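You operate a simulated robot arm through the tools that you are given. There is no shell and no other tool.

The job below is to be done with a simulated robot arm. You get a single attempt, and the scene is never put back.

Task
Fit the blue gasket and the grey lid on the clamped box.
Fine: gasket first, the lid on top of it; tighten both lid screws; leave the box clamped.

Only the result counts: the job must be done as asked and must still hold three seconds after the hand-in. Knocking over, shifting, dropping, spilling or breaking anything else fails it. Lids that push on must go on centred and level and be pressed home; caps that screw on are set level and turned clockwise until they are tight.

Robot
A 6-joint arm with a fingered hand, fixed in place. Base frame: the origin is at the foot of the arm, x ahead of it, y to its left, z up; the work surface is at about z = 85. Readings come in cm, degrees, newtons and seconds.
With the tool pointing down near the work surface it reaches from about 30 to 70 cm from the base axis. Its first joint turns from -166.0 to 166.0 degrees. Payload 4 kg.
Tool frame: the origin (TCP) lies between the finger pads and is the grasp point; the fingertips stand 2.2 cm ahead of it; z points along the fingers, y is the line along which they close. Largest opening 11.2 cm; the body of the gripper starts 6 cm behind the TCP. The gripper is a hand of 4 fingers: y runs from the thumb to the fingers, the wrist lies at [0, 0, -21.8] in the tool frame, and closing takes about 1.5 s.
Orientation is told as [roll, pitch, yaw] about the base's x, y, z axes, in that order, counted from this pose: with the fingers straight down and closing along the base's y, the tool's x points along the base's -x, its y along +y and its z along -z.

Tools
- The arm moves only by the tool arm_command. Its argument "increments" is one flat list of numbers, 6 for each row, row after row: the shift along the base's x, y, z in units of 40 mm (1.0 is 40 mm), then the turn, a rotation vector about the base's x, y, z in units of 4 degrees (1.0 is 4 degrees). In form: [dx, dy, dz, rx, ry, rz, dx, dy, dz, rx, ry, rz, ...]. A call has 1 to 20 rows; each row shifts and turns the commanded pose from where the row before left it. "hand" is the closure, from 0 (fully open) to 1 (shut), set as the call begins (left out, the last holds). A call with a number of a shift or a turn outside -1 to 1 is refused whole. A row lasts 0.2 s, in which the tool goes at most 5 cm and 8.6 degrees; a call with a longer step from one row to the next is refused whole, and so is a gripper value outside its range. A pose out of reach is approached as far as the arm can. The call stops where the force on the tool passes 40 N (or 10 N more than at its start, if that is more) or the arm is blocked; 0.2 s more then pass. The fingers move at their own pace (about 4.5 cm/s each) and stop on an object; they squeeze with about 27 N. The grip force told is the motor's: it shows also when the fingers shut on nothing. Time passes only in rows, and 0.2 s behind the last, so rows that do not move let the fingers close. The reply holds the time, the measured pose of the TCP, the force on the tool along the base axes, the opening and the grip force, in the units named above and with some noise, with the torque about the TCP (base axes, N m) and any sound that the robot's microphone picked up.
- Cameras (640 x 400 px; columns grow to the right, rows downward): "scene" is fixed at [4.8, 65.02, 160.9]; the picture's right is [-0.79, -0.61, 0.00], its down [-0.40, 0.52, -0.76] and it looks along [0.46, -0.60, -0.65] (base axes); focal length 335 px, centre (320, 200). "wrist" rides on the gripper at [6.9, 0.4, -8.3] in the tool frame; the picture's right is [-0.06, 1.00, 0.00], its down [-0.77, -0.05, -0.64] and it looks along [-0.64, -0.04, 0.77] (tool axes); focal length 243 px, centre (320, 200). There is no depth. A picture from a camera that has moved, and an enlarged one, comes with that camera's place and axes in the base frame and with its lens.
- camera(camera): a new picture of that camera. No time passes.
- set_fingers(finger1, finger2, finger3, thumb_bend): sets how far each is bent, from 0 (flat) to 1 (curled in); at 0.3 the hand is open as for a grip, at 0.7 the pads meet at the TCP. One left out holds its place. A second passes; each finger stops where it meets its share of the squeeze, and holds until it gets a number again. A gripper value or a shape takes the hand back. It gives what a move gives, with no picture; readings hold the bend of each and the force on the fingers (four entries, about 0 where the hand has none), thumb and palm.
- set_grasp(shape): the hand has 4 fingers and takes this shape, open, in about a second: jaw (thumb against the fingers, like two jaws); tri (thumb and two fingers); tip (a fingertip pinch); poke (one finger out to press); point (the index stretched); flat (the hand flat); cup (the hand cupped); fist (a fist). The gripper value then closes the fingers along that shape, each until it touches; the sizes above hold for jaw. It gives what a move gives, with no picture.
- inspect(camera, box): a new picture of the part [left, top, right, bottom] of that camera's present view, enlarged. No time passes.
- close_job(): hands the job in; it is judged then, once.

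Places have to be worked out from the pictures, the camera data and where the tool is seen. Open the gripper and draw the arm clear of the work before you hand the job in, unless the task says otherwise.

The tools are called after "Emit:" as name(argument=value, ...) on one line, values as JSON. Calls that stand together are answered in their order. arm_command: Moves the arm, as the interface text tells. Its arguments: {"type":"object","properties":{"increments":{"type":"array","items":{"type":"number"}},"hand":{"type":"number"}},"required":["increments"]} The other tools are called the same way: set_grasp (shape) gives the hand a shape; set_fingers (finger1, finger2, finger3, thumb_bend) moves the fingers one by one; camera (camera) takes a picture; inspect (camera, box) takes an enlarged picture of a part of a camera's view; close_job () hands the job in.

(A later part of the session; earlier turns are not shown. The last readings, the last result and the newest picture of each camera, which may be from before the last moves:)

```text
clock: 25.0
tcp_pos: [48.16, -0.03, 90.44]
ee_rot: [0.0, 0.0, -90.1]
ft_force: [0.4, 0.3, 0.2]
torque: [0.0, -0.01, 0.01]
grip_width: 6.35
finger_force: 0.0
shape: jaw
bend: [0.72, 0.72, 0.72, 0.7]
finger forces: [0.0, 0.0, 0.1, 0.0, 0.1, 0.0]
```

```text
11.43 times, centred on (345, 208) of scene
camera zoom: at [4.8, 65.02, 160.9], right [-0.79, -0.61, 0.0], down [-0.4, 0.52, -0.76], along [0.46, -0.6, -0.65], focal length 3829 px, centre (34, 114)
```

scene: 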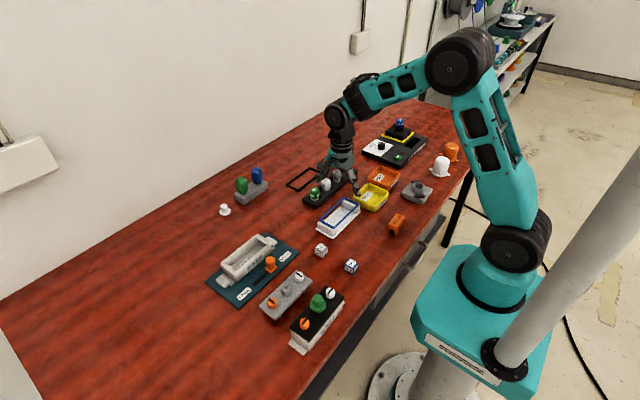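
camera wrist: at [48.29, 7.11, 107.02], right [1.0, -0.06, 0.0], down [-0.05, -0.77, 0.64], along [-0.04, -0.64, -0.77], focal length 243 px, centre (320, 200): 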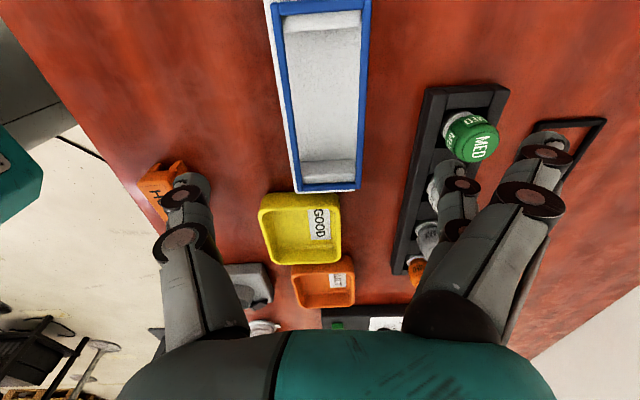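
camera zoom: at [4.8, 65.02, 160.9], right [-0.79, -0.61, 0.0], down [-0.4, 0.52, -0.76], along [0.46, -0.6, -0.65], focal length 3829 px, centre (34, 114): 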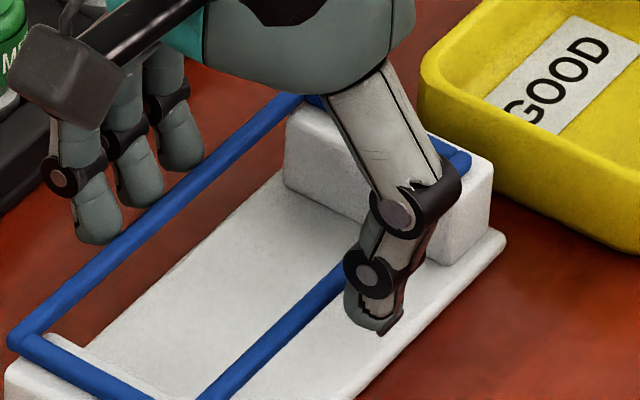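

The fingertips look about level with the bar, with the thumb slightly low. I'll shift +x 0.15 cm, raise 0.12 cm and close gently.

Emit:
arm_command(increments=[0.04, 0, 0.03, 0, 0, 0, 0, 0, 0, 0, 0, 0, 0, 0, 0, 0, 0, 0, 0, 0, 0, 0, 0, 0, 0, 0, 0, 0, 0, 0], hand=0.53)

Emit:
inspect(camera="wrist", box=[220, 80, 420, 260])

Emit:
inspect(camera="scene", box=[320, 190, 370, 225])

```text
clock: 26.2
tcp_pos: [48.29, -0.09, 90.76]
ee_rot: [0.2, -0.1, -90.0]
ft_force: [7.3, -0.2, 33.4]
torque: [0.0, 1.03, -0.03]
grip_width: 4.53
finger_force: 26.4
shape: jaw
bend: [0.73, 0.73, 0.73, 0.7]
finger forces: [10.4, 10.4, 10.4, 0.0, 35.6, 0.0]
```

```text
2.22 times, centred on (320, 170) of wrist
camera zoom: at [48.72, 6.89, 99.03], right [1.0, -0.06, 0.0], down [-0.05, -0.77, 0.64], along [-0.04, -0.64, -0.77], focal length 539 px, centre (320, 267)
```

zoom: 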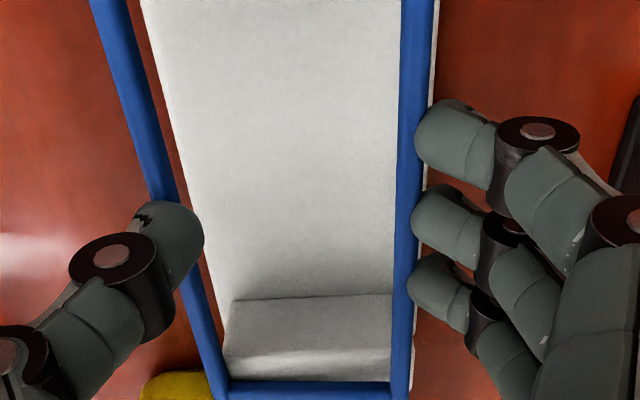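

```text
11.43 times, centred on (345, 208) of scene
camera zoom: at [4.8, 65.02, 160.9], right [-0.79, -0.61, 0.0], down [-0.4, 0.52, -0.76], along [0.46, -0.6, -0.65], focal length 3829 px, centre (34, 114)
```

zoom: 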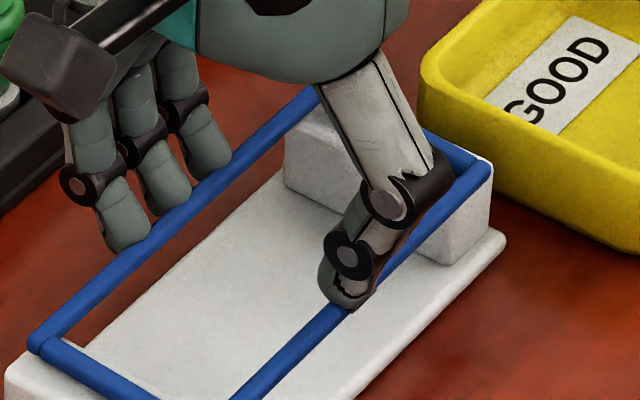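

The thumb slipped on top of the near bar and is pressing down at 33 N while the fingers pushed the gasket toward -x. I'll release now.

Emit:
arm_command(increments=[0, 0, 0, 0, 0, 0, 0, 0, 0, 0, 0, 0, 0, 0, 0, 0, 0, 0, 0, 0, 0.5, 0, 0, 0, 0, 0, 0, 0, 0, 0], hand=0.3)

Emit:
inspect(camera="wrist", box=[160, 0, 480, 300])

Emit:
inspect(camera="scene", box=[300, 170, 380, 230])

```text
clock: 27.4
tcp_pos: [47.95, 0.04, 92.55]
ee_rot: [0.0, 0.0, -90.0]
ft_force: [0.6, -0.9, 0.1]
torque: [-0.02, 0.0, -0.01]
grip_width: 7.8
finger_force: 0.1
shape: jaw
bend: [0.67, 0.67, 0.67, 0.64]
finger forces: [0.1, 0.1, 0.0, 0.0, 0.1, 0.1]
```

```text
1.33 times, centred on (320, 150) of wrist
camera zoom: at [48.58, 6.92, 100.87], right [1.0, -0.06, 0.0], down [-0.05, -0.77, 0.64], along [-0.04, -0.64, -0.77], focal length 324 px, centre (320, 267)
```

zoom: 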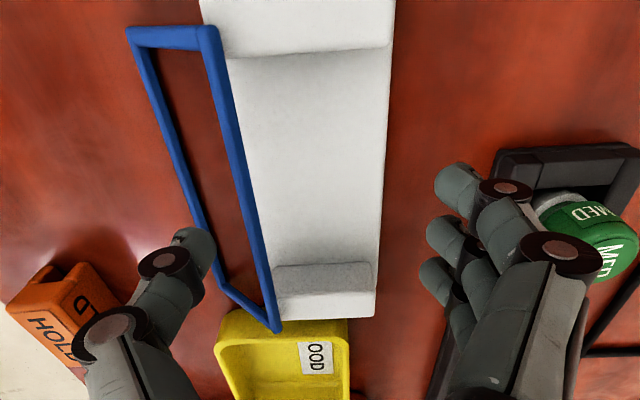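

```text
6.67 times, centred on (340, 200) of scene
camera zoom: at [4.8, 65.02, 160.9], right [-0.79, -0.61, 0.0], down [-0.4, 0.52, -0.76], along [0.46, -0.6, -0.65], focal length 2234 px, centre (187, 200)
```

zoom: 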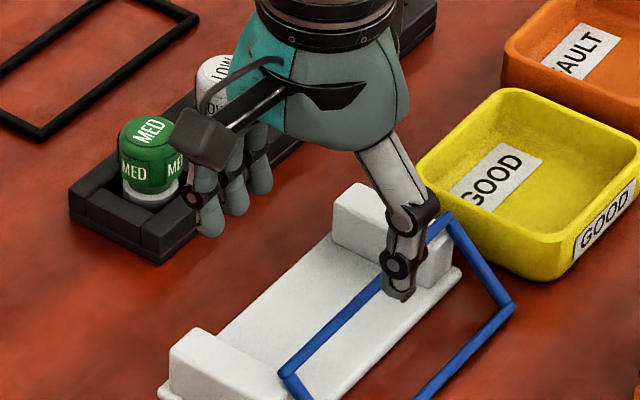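

The opening thumb dragged the gasket off the stand, and it is now leaning with one bar on the table. I'll raise the hand straight up and inspect.

Emit:
arm_command(increments=[0, 0, 0.4, 0, 0, 0, 0, 0, 0.8, 0, 0, 0, 0, 0, 0.8, 0, 0, 0, 0, 0, 0.3, 0, 0, 0, 0, 0, 0, 0, 0, 0])

Emit:
inspect(camera="wrist", box=[200, 0, 420, 220])

Emit:
inspect(camera="scene", box=[310, 180, 390, 250])

```text
clock: 28.6
tcp_pos: [48.19, 0.0, 101.76]
ee_rot: [-0.1, -0.1, -90.0]
ft_force: [-0.5, -0.8, 0.0]
torque: [-0.01, -0.01, -0.02]
grip_width: 7.82
finger_force: 0.0
shape: jaw
bend: [0.67, 0.67, 0.67, 0.64]
finger forces: [0.1, 0.0, 0.1, 0.0, 0.0, 0.0]
```

```text
1.82 times, centred on (310, 110) of wrist
camera zoom: at [48.7, 6.92, 110.09], right [1.0, -0.06, 0.0], down [-0.05, -0.77, 0.64], along [-0.04, -0.64, -0.77], focal length 441 px, centre (338, 364)
```

zoom: 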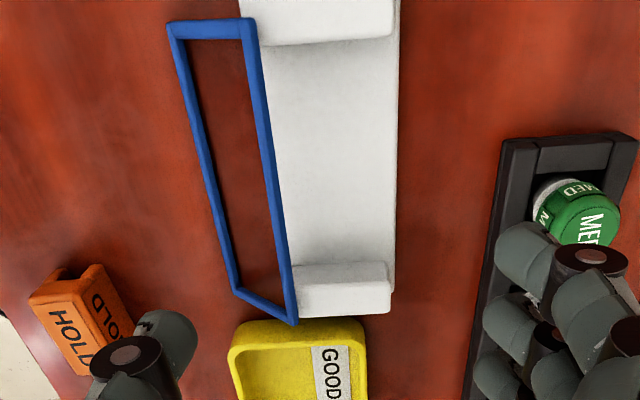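

```text
5.71 times, centred on (350, 215) of scene
camera zoom: at [4.8, 65.02, 160.9], right [-0.79, -0.61, 0.0], down [-0.4, 0.52, -0.76], along [0.46, -0.6, -0.65], focal length 1914 px, centre (149, 114)
```

zoom: 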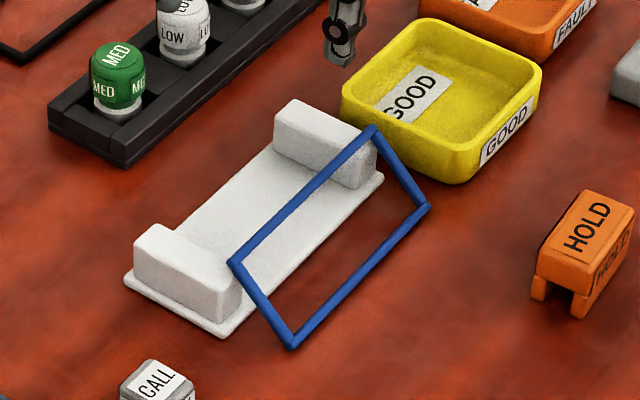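

The stand hasn't moved. The gasket leans at about 45° with its upper bar near (45.3, -0.4, 88.9) and its lower bar on the table at x of about 41.3. I'll tilt the hand -40° about y, to come in square to the gasket's plane and pinch the upper bar.

Emit:
arm_command(increments=[-0.22, -0.01, -0.12, 0, -1, 0, -0.22, -0.01, -0.12, 0, -1, 0, -0.22, -0.01, -0.12, 0, -1, 0, -0.22, -0.01, -0.12, 0, -1, 0, -0.22, -0.01, -0.12, 0, -1, 0, -0.22, -0.01, -0.12, 0, -1, 0, -0.22, -0.01, -0.12, 0, -1, 0, -0.22, -0.01, -0.12, 0, -1, 0, -0.22, -0.01, -0.12, 0, -1, 0, -0.22, -0.01, -0.12, 0, -1, 0, 0, 0, 0, 0, 0, 0], hand=0.5)

Emit:
camera(camera="wrist")

Emit:
inspect(camera="scene", box=[300, 130, 460, 250])

```text
clock: 31.0
tcp_pos: [43.09, -0.65, 98.25]
ee_rot: [39.9, 0.0, -90.0]
ft_force: [0.2, -0.2, -0.1]
torque: [-0.02, 0.0, 0.0]
grip_width: 5.71
finger_force: 0.0
shape: jaw
bend: [0.72, 0.73, 0.73, 0.7]
finger forces: [0.0, 0.1, 0.0, 0.0, 0.0, 0.0]
out of reach, approached as far as the arm can: row 9, 10
```

```text
taken
camera wrist: at [38.23, 6.31, 104.84], right [0.76, -0.06, 0.64], down [-0.45, -0.77, 0.46], along [0.46, -0.64, -0.61], focal length 243 px, centre (320, 200)
```

wrist: 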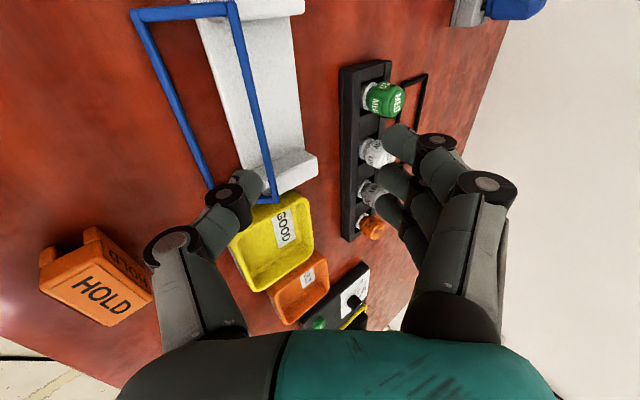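

```text
3.33 times, centred on (380, 190) of scene
camera zoom: at [4.8, 65.02, 160.9], right [-0.79, -0.61, 0.0], down [-0.4, 0.52, -0.76], along [0.46, -0.6, -0.65], focal length 1117 px, centre (120, 233)
```

zoom: 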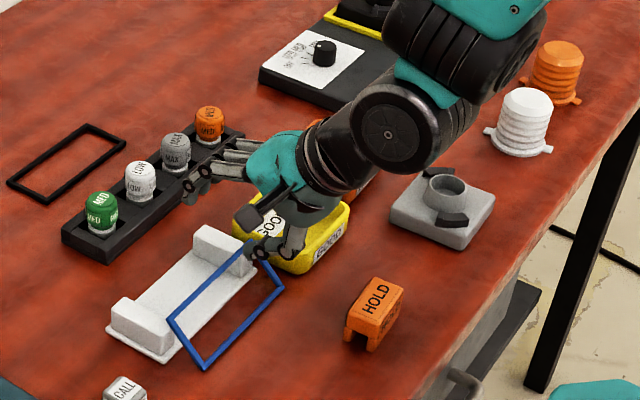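

The view shows the gasket nearly face-on, and the upper bar is consistent with (45.3, -0.45, 88.95). The last rows were clipped by reach, so I'll make a small test move to learn where the commanded pose stands.

Emit:
arm_command(increments=[0.5, 0, 0, 0, 0, 0, 0.5, 0, 0, 0, 0, 0, 0, 0, 0, 0, 0, 0])

```text
clock: 31.8
tcp_pos: [47.16, -0.56, 98.35]
ee_rot: [40.0, 0.0, -90.0]
ft_force: [0.5, 0.3, 0.1]
torque: [-0.01, -0.01, 0.0]
grip_width: 5.67
finger_force: 0.1
shape: jaw
bend: [0.72, 0.72, 0.73, 0.7]
finger forces: [0.0, 0.0, 0.0, 0.0, 0.0, 0.1]
```

Clipped moves don't accumulate, so the commanded pose equals the measured one. I'll move to x 44.2 and descend most of the way above the upper bar.

Emit:
arm_command(increments=[-0.74, 0.04, 0, 0, 0, 0, 0, 0, -0.6, 0, 0, 0, 0, 0, -0.5, 0, 0, 0, 0, 0, -0.4, 0, 0, 0, 0, 0, 0, 0, 0, 0])

Emit:
camera(camera="wrist")

Emit:
inspect(camera="scene", box=[310, 160, 420, 240])

```text
clock: 33.0
tcp_pos: [44.32, -0.41, 92.15]
ee_rot: [40.0, -0.1, -90.0]
ft_force: [0.0, 0.4, -0.3]
torque: [-0.03, -0.04, -0.03]
grip_width: 5.66
finger_force: 0.1
shape: jaw
bend: [0.72, 0.72, 0.73, 0.7]
finger forces: [0.0, 0.0, 0.1, 0.0, 0.1, 0.1]
```

```text
taken
camera wrist: at [39.26, 6.61, 98.74], right [0.76, -0.06, 0.64], down [-0.45, -0.77, 0.46], along [0.46, -0.64, -0.61], focal length 243 px, centre (320, 200)
```

wrist: 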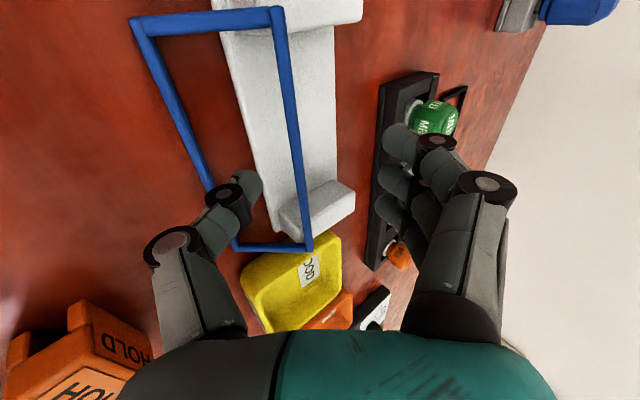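

```text
5.00 times, centred on (365, 200) of scene
camera zoom: at [4.8, 65.02, 160.9], right [-0.79, -0.61, 0.0], down [-0.4, 0.52, -0.76], along [0.46, -0.6, -0.65], focal length 1675 px, centre (95, 200)
```

zoom: 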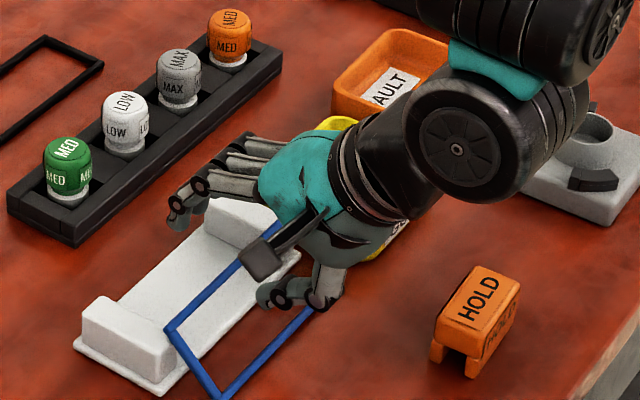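

The upper bar is just left of the hand's centre line and will centre as I descend. I'll lower the last 1.85 cm.

Emit:
arm_command(increments=[0, 0, -0.25, 0, 0, 0, 0, 0, -0.2, 0, 0, 0, 0, 0, 0, 0, 0, 0])

Emit:
inspect(camera="wrist", box=[160, 50, 480, 250])

Emit:
inspect(camera="scene", box=[320, 180, 390, 240])

```text
clock: 33.8
tcp_pos: [44.17, -0.4, 90.41]
ee_rot: [39.9, 0.0, -90.0]
ft_force: [0.4, 0.0, -0.1]
torque: [0.0, 0.0, -0.02]
grip_width: 5.7
finger_force: 0.1
shape: jaw
bend: [0.72, 0.72, 0.73, 0.7]
finger forces: [0.1, 0.1, 0.0, 0.0, 0.0, 0.0]
```

```text
2.00 times, centred on (320, 150) of wrist
camera zoom: at [39.25, 6.57, 97.02], right [0.77, -0.06, 0.64], down [-0.45, -0.77, 0.46], along [0.46, -0.64, -0.61], focal length 485 px, centre (320, 300)
```

zoom: 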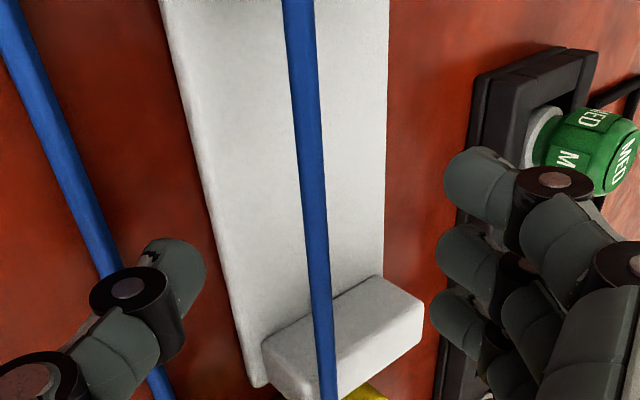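

```text
6.67 times, centred on (355, 210) of scene
camera zoom: at [4.8, 65.02, 160.9], right [-0.79, -0.61, 0.0], down [-0.4, 0.52, -0.76], along [0.46, -0.6, -0.65], focal length 2234 px, centre (87, 133)
```

zoom: 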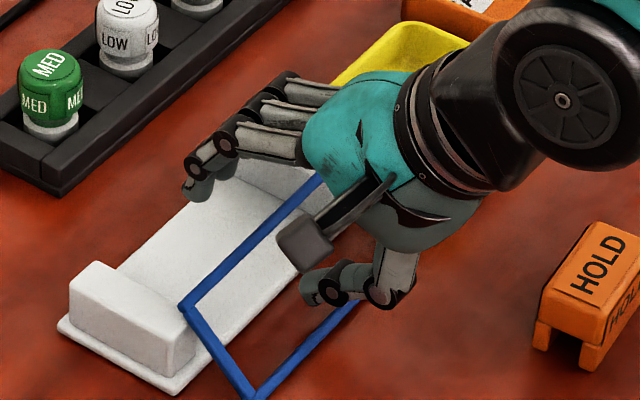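

The bar is centred between the thumb and fingers. I'll go 0.1 cm deeper and close for a pinch on the single bar.

Emit:
arm_command(increments=[0.016, 0, -0.02, 0, 0, 0, 0, 0, 0, 0, 0, 0, 0, 0, 0, 0, 0, 0, 0, 0, 0, 0, 0, 0, 0, 0, 0, 0, 0, 0, 0, 0, 0, 0, 0, 0], hand=1.0)

Emit:
inspect(camera="wrist", box=[160, 50, 480, 250])

Emit:
inspect(camera="scene", box=[320, 180, 390, 240])

```text
clock: 35.2
tcp_pos: [44.11, -0.4, 90.29]
ee_rot: [40.0, 0.0, -90.0]
ft_force: [-0.2, 0.9, 0.0]
torque: [0.03, 0.0, 0.02]
grip_width: 0.0
finger_force: 27.2
shape: jaw
bend: [0.69, 0.69, 0.69, 0.7]
finger forces: [8.0, 8.2, 8.0, 0.0, 24.3, 0.0]
```

```text
2.00 times, centred on (320, 150) of wrist
camera zoom: at [39.27, 6.55, 96.9], right [0.76, -0.06, 0.64], down [-0.45, -0.77, 0.46], along [0.46, -0.64, -0.61], focal length 485 px, centre (320, 300)
```

zoom: 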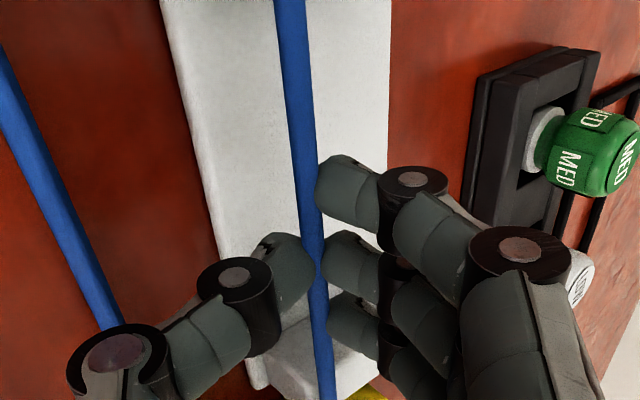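

```text
6.67 times, centred on (355, 210) of scene
camera zoom: at [4.8, 65.02, 160.9], right [-0.79, -0.61, 0.0], down [-0.4, 0.52, -0.76], along [0.46, -0.6, -0.65], focal length 2234 px, centre (87, 133)
```

zoom: 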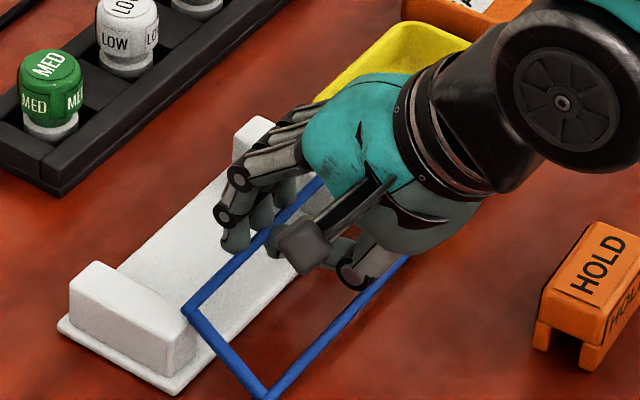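

All three fingers (8 N each) and the thumb (24 N) hold the bar at the tips. I'll lift straight up and check.

Emit:
arm_command(increments=[0, 0, 0.2, 0, 0, 0, 0, 0, 0.4, 0, 0, 0, 0, 0, 0.5, 0, 0, 0, 0, 0, 0.5, 0, 0, 0, 0, 0, 0.5, 0, 0, 0, 0, 0, 0, 0, 0, 0])

Emit:
inspect(camera="wrist", box=[100, 0, 500, 250])

Emit:
inspect(camera="scene", box=[310, 150, 400, 240])

```text
clock: 36.6
tcp_pos: [44.26, -0.36, 98.69]
ee_rot: [40.0, -0.1, -90.0]
ft_force: [-0.4, 0.3, -1.0]
torque: [-0.02, 0.0, 0.01]
grip_width: 0.02
finger_force: 27.2
shape: jaw
bend: [0.69, 0.69, 0.69, 0.7]
finger forces: [8.2, 8.1, 8.2, 0.0, 24.6, 0.1]
```

```text
1.60 times, centred on (300, 125) of wrist
camera zoom: at [39.34, 6.54, 105.31], right [0.76, -0.06, 0.64], down [-0.45, -0.77, 0.46], along [0.46, -0.64, -0.61], focal length 388 px, centre (352, 320)
```

zoom: 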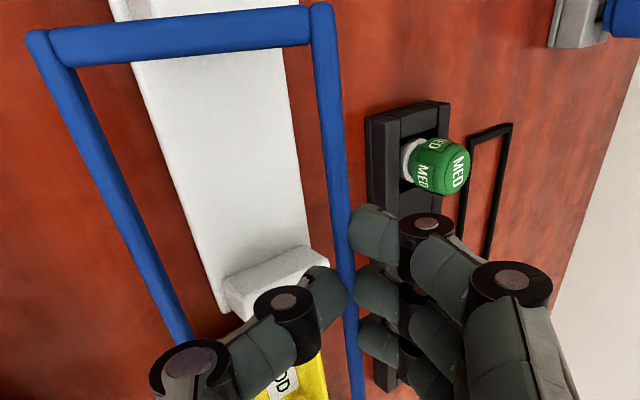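

```text
4.44 times, centred on (355, 195) of scene
camera zoom: at [4.8, 65.02, 160.9], right [-0.79, -0.61, 0.0], down [-0.4, 0.52, -0.76], along [0.46, -0.6, -0.65], focal length 1489 px, centre (164, 222)
```

zoom: 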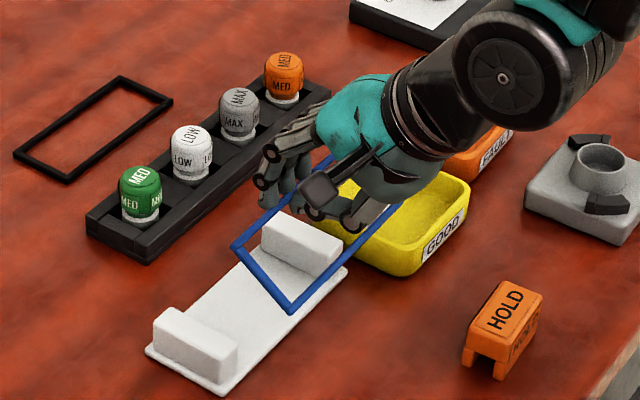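

The gasket is held firmly and the stand is untouched. I'll rotate the hand back by about 40° to vertical, which should bring the gasket level.

Emit:
arm_command(increments=[0, 0, 0.2, 0, 1, 0, 0, 0, 0.2, 0, 1, 0, 0, 0, 0.2, 0, 1, 0, 0, 0, 0, 0, 1, 0, 0, 0, 0, 0, 1, 0, 0, 0, 0, 0, 1, 0, 0, 0, 0, 0, 1, 0, 0, 0, 0, 0, 1, 0, 0, 0, 0, 0, 1, 0, 0, 0, 0, 0, 1, 0, 0, 0, 0, 0, 0, 0, 0])

Emit:
camera(camera="wrist")

Emit:
inspect(camera="scene", box=[300, 120, 400, 220])

```text
refused: increments must hold 6 numbers for each row
```

```text
taken
camera wrist: at [39.34, 6.54, 105.31], right [0.76, -0.06, 0.64], down [-0.45, -0.77, 0.46], along [0.46, -0.64, -0.61], focal length 243 px, centre (320, 200)
```

wrist: 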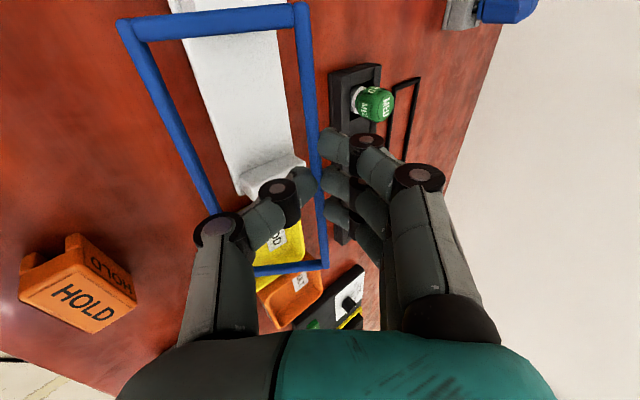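

```text
4.00 times, centred on (350, 170) of scene
camera zoom: at [4.8, 65.02, 160.9], right [-0.79, -0.61, 0.0], down [-0.4, 0.52, -0.76], along [0.46, -0.6, -0.65], focal length 1340 px, centre (200, 320)
```

zoom: 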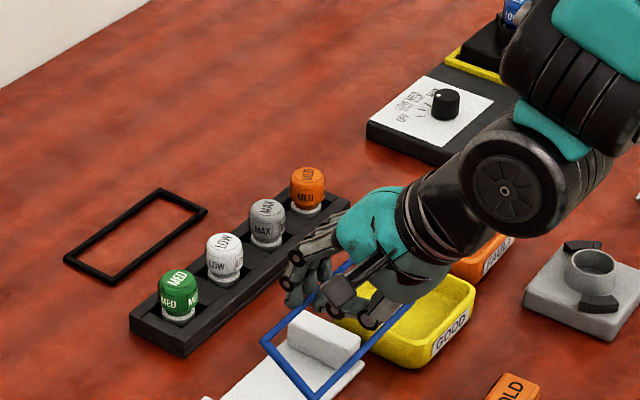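

That call had a malformed row. The wrist view suggests the gasket is about 4° off the hand's perpendicular, so I'll rotate back 36° while rising a little.

Emit:
arm_command(increments=[0, 0, 0.2, 0, 1, 0, 0, 0, 0.2, 0, 1, 0, 0, 0, 0.2, 0, 1, 0, 0, 0, 0, 0, 1, 0, 0, 0, 0, 0, 1, 0, 0, 0, 0, 0, 1, 0, 0, 0, 0, 0, 1, 0, 0, 0, 0, 0, 1, 0, 0, 0, 0, 0, 1, 0, 0, 0, 0, 0, 0, 0])

Emit:
camera(camera="wrist")

Emit:
inspect(camera="scene", box=[300, 120, 400, 220])

```text
clock: 38.8
tcp_pos: [44.33, -0.41, 101.07]
ee_rot: [4.0, 0.0, -90.0]
ft_force: [1.1, -0.5, -0.1]
torque: [0.01, -0.02, 0.01]
grip_width: 0.05
finger_force: 26.8
shape: jaw
bend: [0.69, 0.69, 0.69, 0.7]
finger forces: [8.4, 8.3, 8.1, 0.0, 25.0, 0.1]
```

```text
taken
camera wrist: at [44.22, 6.54, 109.36], right [1.0, -0.06, 0.07], down [-0.09, -0.77, 0.64], along [0.01, -0.64, -0.77], focal length 243 px, centre (320, 200)
```

wrist: 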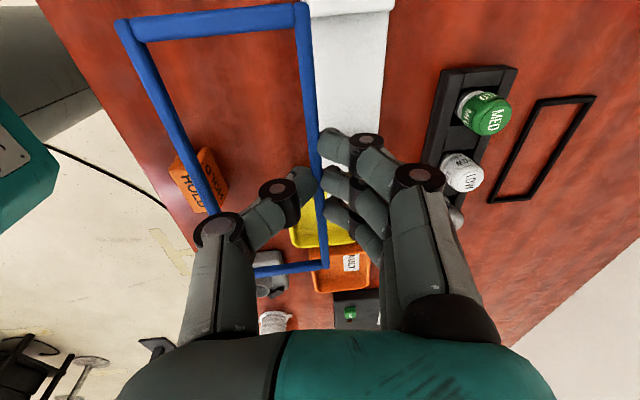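

```text
4.00 times, centred on (350, 170) of scene
camera zoom: at [4.8, 65.02, 160.9], right [-0.79, -0.61, 0.0], down [-0.4, 0.52, -0.76], along [0.46, -0.6, -0.65], focal length 1340 px, centre (200, 320)
```

zoom: 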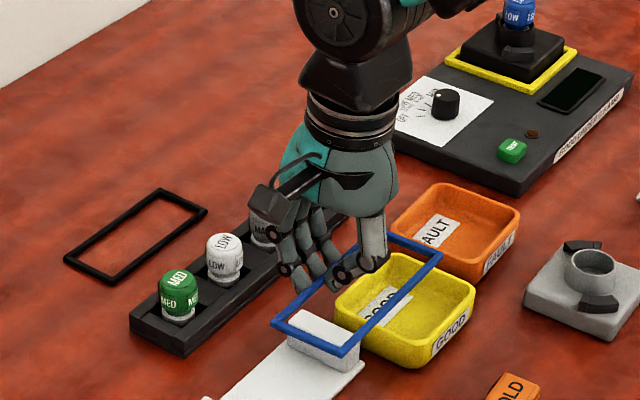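

The gasket now looks level. I'll carry it high over to the box, stopping above it to line up.

Emit:
arm_command(increments=[0.402, 0.768, 0, 0, 0, 0, 0.402, 0.768, 0, 0, 0, 0, 0.402, 0.768, 0, 0, 0, 0, 0.402, 0.768, 0, 0, 0, 0, 0.402, 0.768, 0, 0, 0, 0, 0.402, 0.768, 0, 0, 0, 0, 0.402, 0.768, 0, 0, 0, 0, 0.402, 0.768, 0, 0, 0, 0, 0.402, 0.768, 0, 0, 0, 0, 0.402, 0.768, 0, 0, 0, 0, 0, 0, 0, 0, 0, 0, 0, 0, 0, 0, 0, 0])

Emit:
camera(camera="wrist")

Emit:
camera(camera="scene")

Emit:
inspect(camera="scene", box=[190, 180, 320, 310])

```text
clock: 41.4
tcp_pos: [60.35, 30.62, 100.95]
ee_rot: [4.0, 0.0, -90.0]
ft_force: [0.1, -0.1, 0.2]
torque: [-0.02, -0.01, 0.0]
grip_width: 0.01
finger_force: 26.7
shape: jaw
bend: [0.69, 0.69, 0.69, 0.71]
finger forces: [8.3, 8.2, 8.0, 0.0, 24.6, 0.0]
```

```text
taken
camera wrist: at [60.2, 37.47, 109.21], right [1.0, -0.06, 0.07], down [-0.09, -0.77, 0.64], along [0.01, -0.64, -0.77], focal length 243 px, centre (320, 200)
```

wrist: 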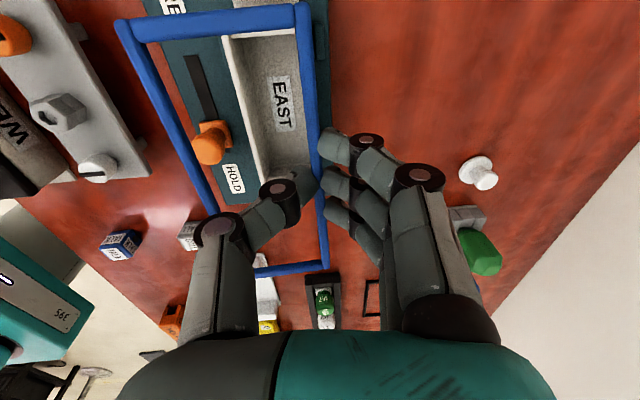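

```text
taken
```

scene: 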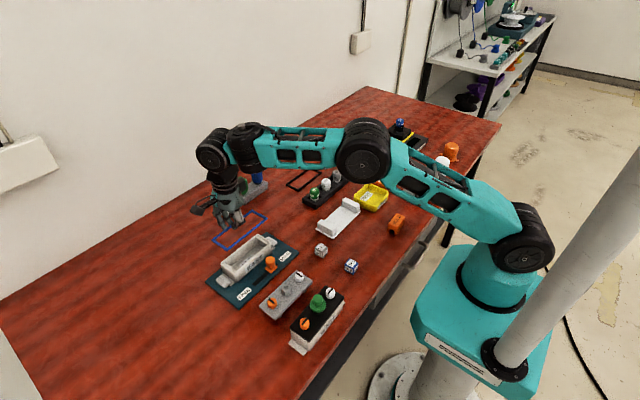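

```text
3.08 times, centred on (255, 245) of scene
camera zoom: at [4.8, 65.02, 160.9], right [-0.79, -0.61, 0.0], down [-0.4, 0.52, -0.76], along [0.46, -0.6, -0.65], focal length 1031 px, centre (520, 62)
```

zoom: 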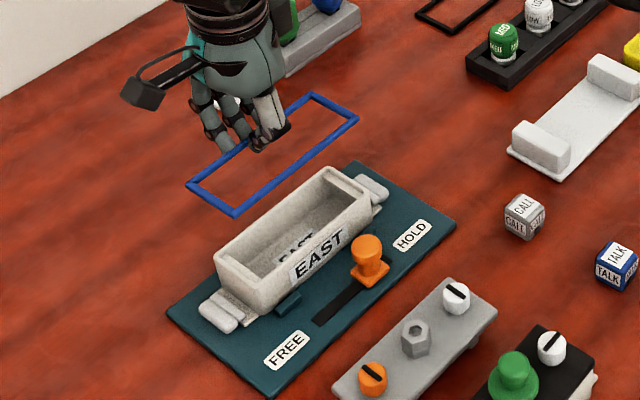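

The gasket is parallel to the box rim, and its corner offset fits being centred within about 0.1 cm. I'll descend to just above the rim and recheck.

Emit:
arm_command(increments=[0, -0.03, -0.5, 0, 0, 0, 0, 0, -0.5, 0, 0, 0, 0, 0, -0.45, 0, 0, 0, 0, 0, -0.3, 0, 0, 0, 0, 0, 0, 0, 0, 0])

Emit:
inspect(camera="wrist", box=[80, 0, 400, 280])

Emit:
inspect(camera="scene", box=[200, 210, 300, 300])

```text
clock: 42.6
tcp_pos: [60.19, 30.36, 94.02]
ee_rot: [4.0, 0.0, -89.8]
ft_force: [0.6, 0.4, 0.4]
torque: [-0.01, -0.03, 0.03]
grip_width: 0.0
finger_force: 26.8
shape: jaw
bend: [0.69, 0.69, 0.69, 0.71]
finger forces: [8.3, 8.2, 8.1, 0.0, 24.6, 0.1]
```

```text
1.43 times, centred on (240, 140) of wrist
camera zoom: at [60.22, 37.16, 102.31], right [1.0, -0.06, 0.07], down [-0.09, -0.77, 0.64], along [0.01, -0.64, -0.77], focal length 347 px, centre (434, 286)
```

zoom: 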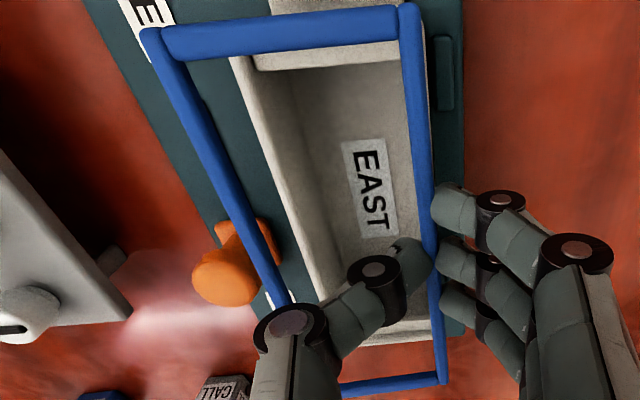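

```text
4.44 times, centred on (250, 255) of scene
camera zoom: at [4.8, 65.02, 160.9], right [-0.79, -0.61, 0.0], down [-0.4, 0.52, -0.76], along [0.46, -0.6, -0.65], focal length 1489 px, centre (631, -44)
```

zoom: 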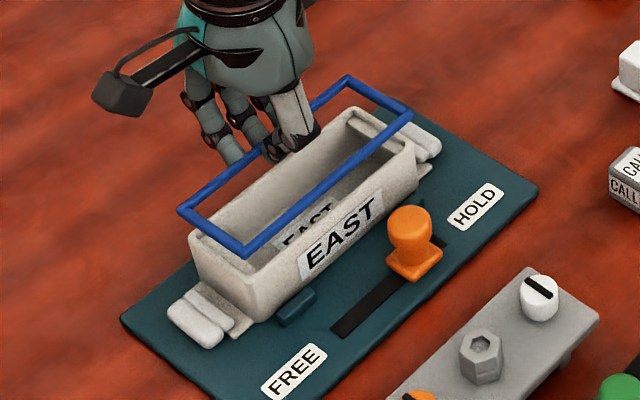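

I'll zoom in on both views to measure the gasket against the rim.

Emit:
inspect(camera="wrist", box=[140, 0, 340, 125])

Emit:
inspect(camera="scene", box=[230, 225, 270, 290])

Emit:
inspect(camera="scene", box=[250, 220, 300, 265])

```text
3.20 times, centred on (240, 62) of wrist
camera zoom: at [60.22, 37.16, 102.31], right [1.0, -0.06, 0.07], down [-0.09, -0.77, 0.64], along [0.01, -0.64, -0.77], focal length 776 px, centre (576, 640)
```

zoom: 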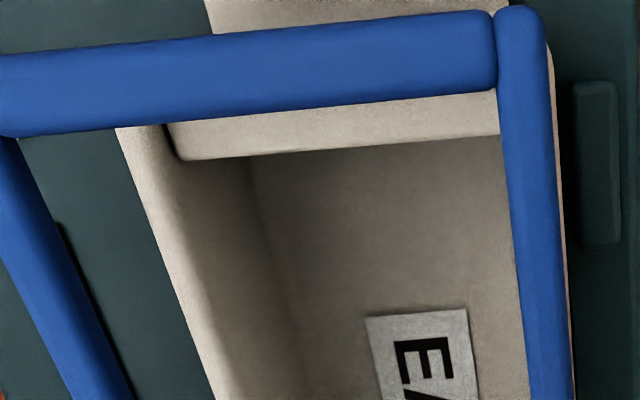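

```text
6.15 times, centred on (250, 258) of scene
camera zoom: at [4.8, 65.02, 160.9], right [-0.79, -0.61, 0.0], down [-0.4, 0.52, -0.76], along [0.46, -0.6, -0.65], focal length 2062 px, centre (751, -154)
```

zoom: 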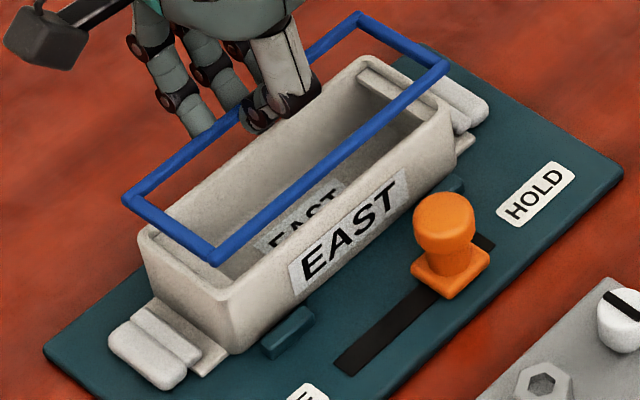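

```text
8.89 times, centred on (275, 242) of scene
camera zoom: at [4.8, 65.02, 160.9], right [-0.79, -0.61, 0.0], down [-0.4, 0.52, -0.76], along [0.46, -0.6, -0.65], focal length 2978 px, centre (720, -178)
```

zoom: 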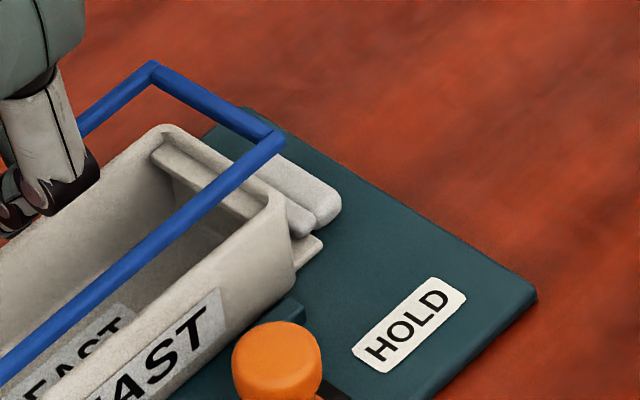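

My estimate now puts the rim at about z 89.8 with the same outline as the gasket. I'll check the far end in the wrist view for y alignment.

Emit:
inspect(camera="wrist", box=[220, 180, 360, 280])

Emit:
inspect(camera="wrist", box=[160, 0, 320, 60])

```text
4.00 times, centred on (290, 230) of wrist
camera zoom: at [60.22, 37.16, 102.31], right [1.0, -0.06, 0.07], down [-0.09, -0.77, 0.64], along [0.01, -0.64, -0.77], focal length 970 px, centre (440, 80)
```

zoom: 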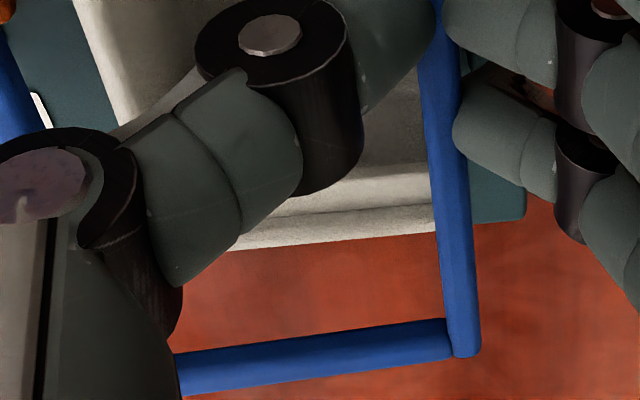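

```text
4.00 times, centred on (240, 30) of wrist
camera zoom: at [60.22, 37.16, 102.31], right [1.0, -0.06, 0.07], down [-0.09, -0.77, 0.64], along [0.01, -0.64, -0.77], focal length 970 px, centre (640, 880)
```

zoom: 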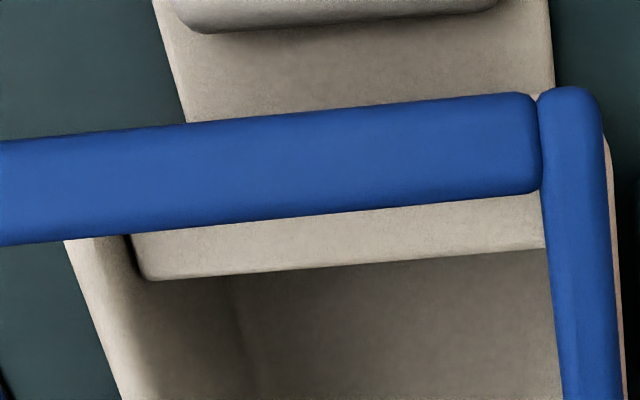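

The gasket appears about 0.15 cm too far in +y and 0.15 cm short in +x. I'll correct that and lower to just above contact, which I expect near TCP z 91.7.

Emit:
arm_command(increments=[0.04, -0.04, 0, 0, 0, 0, 0, 0, -0.2, 0, 0, 0, 0, 0, -0.2, 0, 0, 0, 0, 0, 0, 0, 0, 0])

Emit:
inspect(camera="scene", box=[220, 230, 290, 275])

Emit:
inspect(camera="wrist", box=[80, 0, 400, 280])

```text
clock: 43.6
tcp_pos: [60.48, 30.0, 92.47]
ee_rot: [4.0, 0.1, -90.0]
ft_force: [0.0, 0.2, 0.0]
torque: [-0.03, 0.02, -0.01]
grip_width: 0.02
finger_force: 27.1
shape: jaw
bend: [0.69, 0.69, 0.69, 0.71]
finger forces: [8.3, 8.1, 8.1, 0.1, 24.6, 0.1]
```

```text
8.89 times, centred on (255, 252) of scene
camera zoom: at [4.8, 65.02, 160.9], right [-0.79, -0.61, 0.0], down [-0.4, 0.52, -0.76], along [0.46, -0.6, -0.65], focal length 2978 px, centre (898, -267)
```

zoom: 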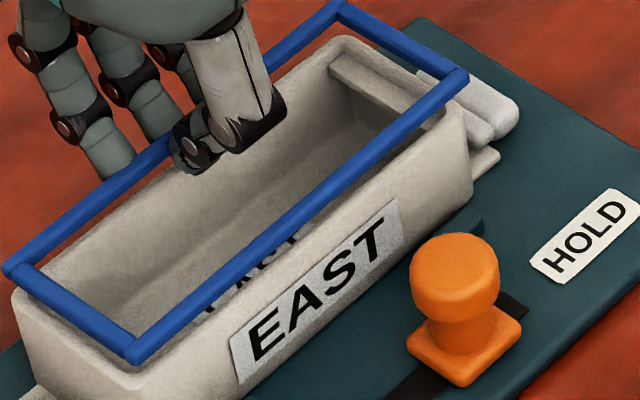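

```text
1.43 times, centred on (240, 140) of wrist
camera zoom: at [60.4, 36.91, 100.79], right [1.0, -0.06, 0.07], down [-0.09, -0.77, 0.64], along [0.01, -0.64, -0.77], focal length 347 px, centre (434, 286)
```

zoom: 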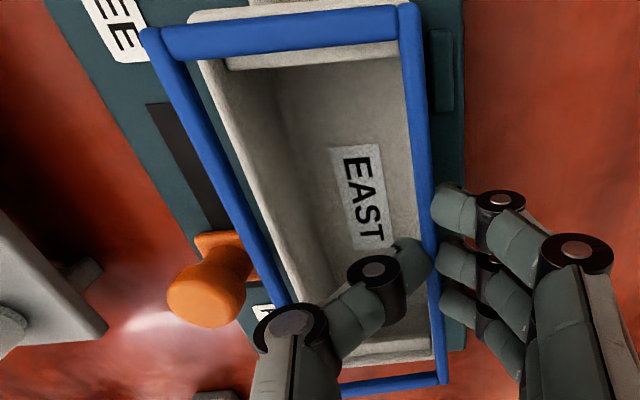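

Alignment looks close now. I'll zoom on the box's corners for a last check before contact.

Emit:
inspect(camera="scene", box=[254, 230, 284, 252])

Emit:
inspect(camera="scene", box=[215, 250, 245, 285])

Emit:
inspect(camera="wrist", box=[140, 0, 320, 110])

Emit:
inspect(camera="wrist", box=[220, 180, 360, 280])

```text
16.00 times, centred on (269, 241) of scene
camera zoom: at [4.8, 65.02, 160.9], right [-0.79, -0.61, 0.0], down [-0.4, 0.52, -0.76], along [0.46, -0.6, -0.65], focal length 5360 px, centre (1136, -456)
```

zoom: 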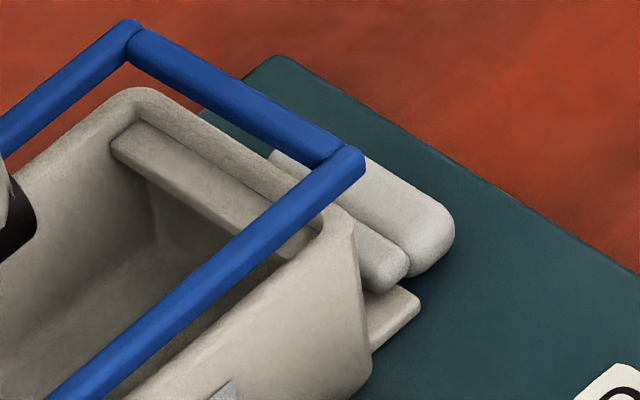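

```text
11.43 times, centred on (230, 268) of scene
camera zoom: at [4.8, 65.02, 160.9], right [-0.79, -0.61, 0.0], down [-0.4, 0.52, -0.76], along [0.46, -0.6, -0.65], focal length 3829 px, centre (1349, -571)
```

zoom: 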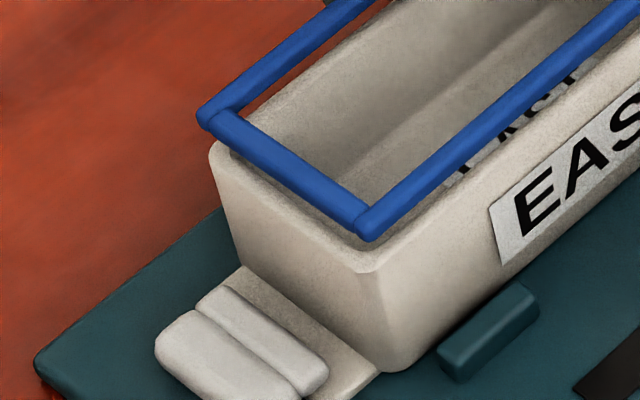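

```text
3.56 times, centred on (230, 55) of wrist
camera zoom: at [60.4, 36.91, 100.79], right [1.0, -0.06, 0.07], down [-0.09, -0.77, 0.64], along [0.01, -0.64, -0.77], focal length 863 px, centre (640, 716)
```

zoom: 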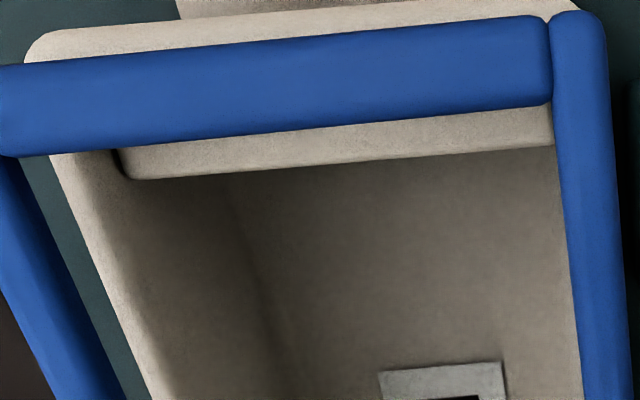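

```text
4.00 times, centred on (290, 230) of wrist
camera zoom: at [60.4, 36.91, 100.79], right [1.0, -0.06, 0.07], down [-0.09, -0.77, 0.64], along [0.01, -0.64, -0.77], focal length 970 px, centre (440, 80)
```

zoom: 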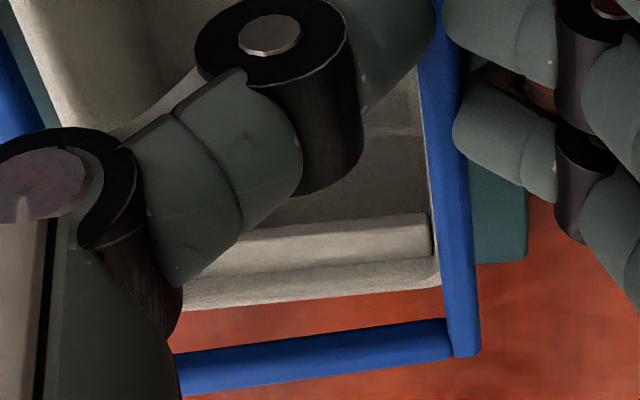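

Both views agree that the gasket needs to move about +0.22 cm in y, and x is fine. I'll correct that and lower in small steps until it touches the rim.

Emit:
arm_command(increments=[0, 0.055, 0, 0, 0, 0, 0, 0, -0.06, 0, 0, 0, 0, 0, -0.05, 0, 0, 0, 0, 0, 0, 0, 0, 0])

Emit:
inspect(camera="scene", box=[254, 230, 284, 252])

Emit:
inspect(camera="scene", box=[215, 250, 245, 285])

Emit:
inspect(camera="wrist", box=[140, 0, 320, 110])

Emit:
inspect(camera="wrist", box=[220, 180, 360, 280])

```text
clock: 44.6
tcp_pos: [60.45, 30.31, 92.06]
ee_rot: [4.1, 0.0, -90.0]
ft_force: [0.1, 0.6, 0.1]
torque: [0.01, 0.0, 0.0]
grip_width: 0.02
finger_force: 26.8
shape: jaw
bend: [0.69, 0.69, 0.69, 0.71]
finger forces: [8.3, 8.2, 8.1, 0.1, 24.6, 0.0]
```

```text
16.00 times, centred on (269, 241) of scene
camera zoom: at [4.8, 65.02, 160.9], right [-0.79, -0.61, 0.0], down [-0.4, 0.52, -0.76], along [0.46, -0.6, -0.65], focal length 5360 px, centre (1136, -456)
```

zoom: 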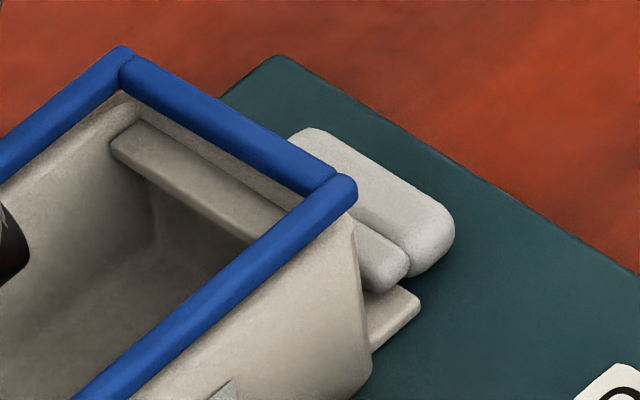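

```text
11.43 times, centred on (230, 268) of scene
camera zoom: at [4.8, 65.02, 160.9], right [-0.79, -0.61, 0.0], down [-0.4, 0.52, -0.76], along [0.46, -0.6, -0.65], focal length 3829 px, centre (1349, -571)
```

zoom: 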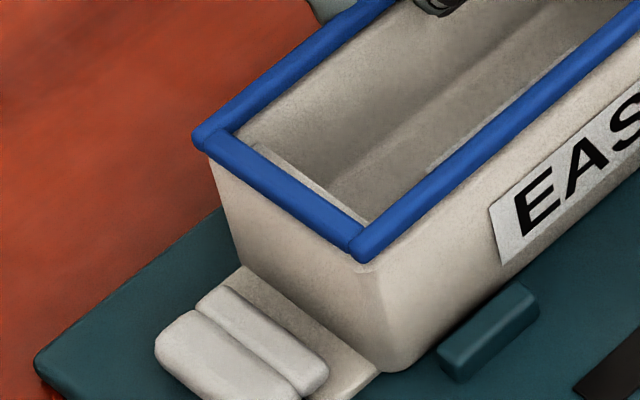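

```text
3.56 times, centred on (230, 55) of wrist
camera zoom: at [60.39, 37.17, 100.3], right [1.0, -0.06, 0.07], down [-0.09, -0.77, 0.64], along [0.01, -0.64, -0.77], focal length 863 px, centre (640, 716)
```

zoom: 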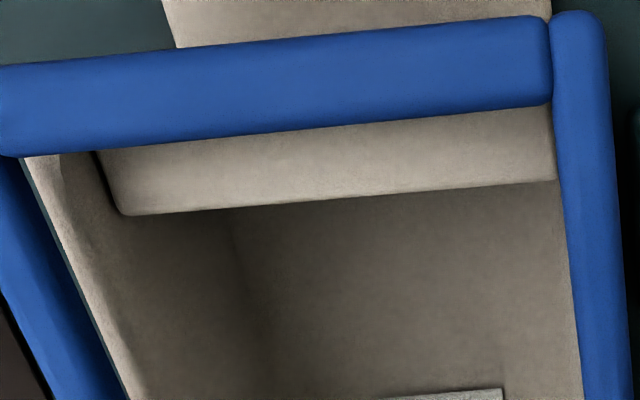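

```text
4.00 times, centred on (290, 230) of wrist
camera zoom: at [60.39, 37.17, 100.3], right [1.0, -0.06, 0.07], down [-0.09, -0.77, 0.64], along [0.01, -0.64, -0.77], focal length 970 px, centre (440, 80)
```

zoom: 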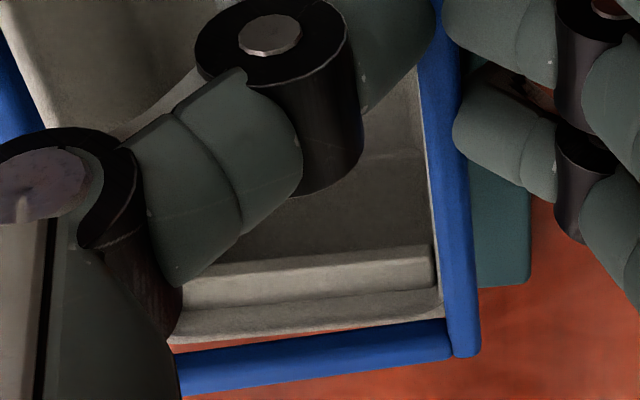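

Very close now and well aligned. I'll keep lowering gently until contact force shows.

Emit:
arm_command(increments=[0, 0, -0.04, 0, 0, 0, 0, 0, -0.03, 0, 0, 0, 0, 0, 0, 0, 0, 0])

Emit:
inspect(camera="scene", box=[254, 230, 284, 252])

Emit:
inspect(camera="scene", box=[215, 250, 245, 285])

```text
clock: 45.4
tcp_pos: [60.5, 30.26, 91.66]
ee_rot: [4.0, 0.0, -90.0]
ft_force: [-0.3, -0.7, 2.7]
torque: [0.01, 0.0, 0.03]
grip_width: 0.03
finger_force: 27.3
shape: jaw
bend: [0.69, 0.69, 0.69, 0.71]
finger forces: [8.4, 8.4, 8.3, 0.0, 25.3, 0.0]
```

```text
16.00 times, centred on (269, 241) of scene
camera zoom: at [4.8, 65.02, 160.9], right [-0.79, -0.61, 0.0], down [-0.4, 0.52, -0.76], along [0.46, -0.6, -0.65], focal length 5360 px, centre (1136, -456)
```

zoom: 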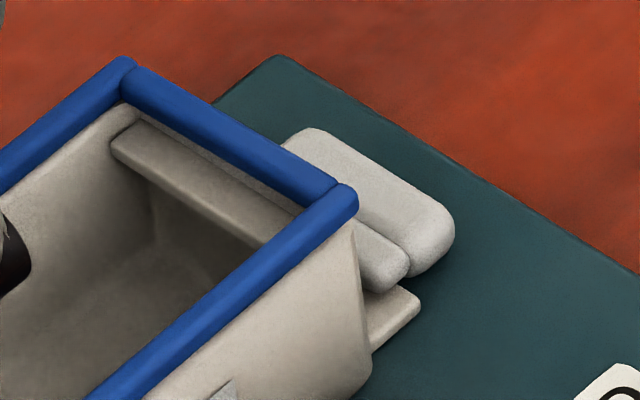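

```text
11.43 times, centred on (230, 268) of scene
camera zoom: at [4.8, 65.02, 160.9], right [-0.79, -0.61, 0.0], down [-0.4, 0.52, -0.76], along [0.46, -0.6, -0.65], focal length 3829 px, centre (1349, -571)
```

zoom: 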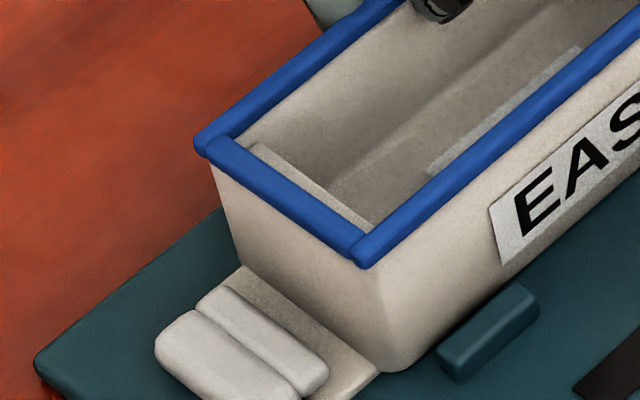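

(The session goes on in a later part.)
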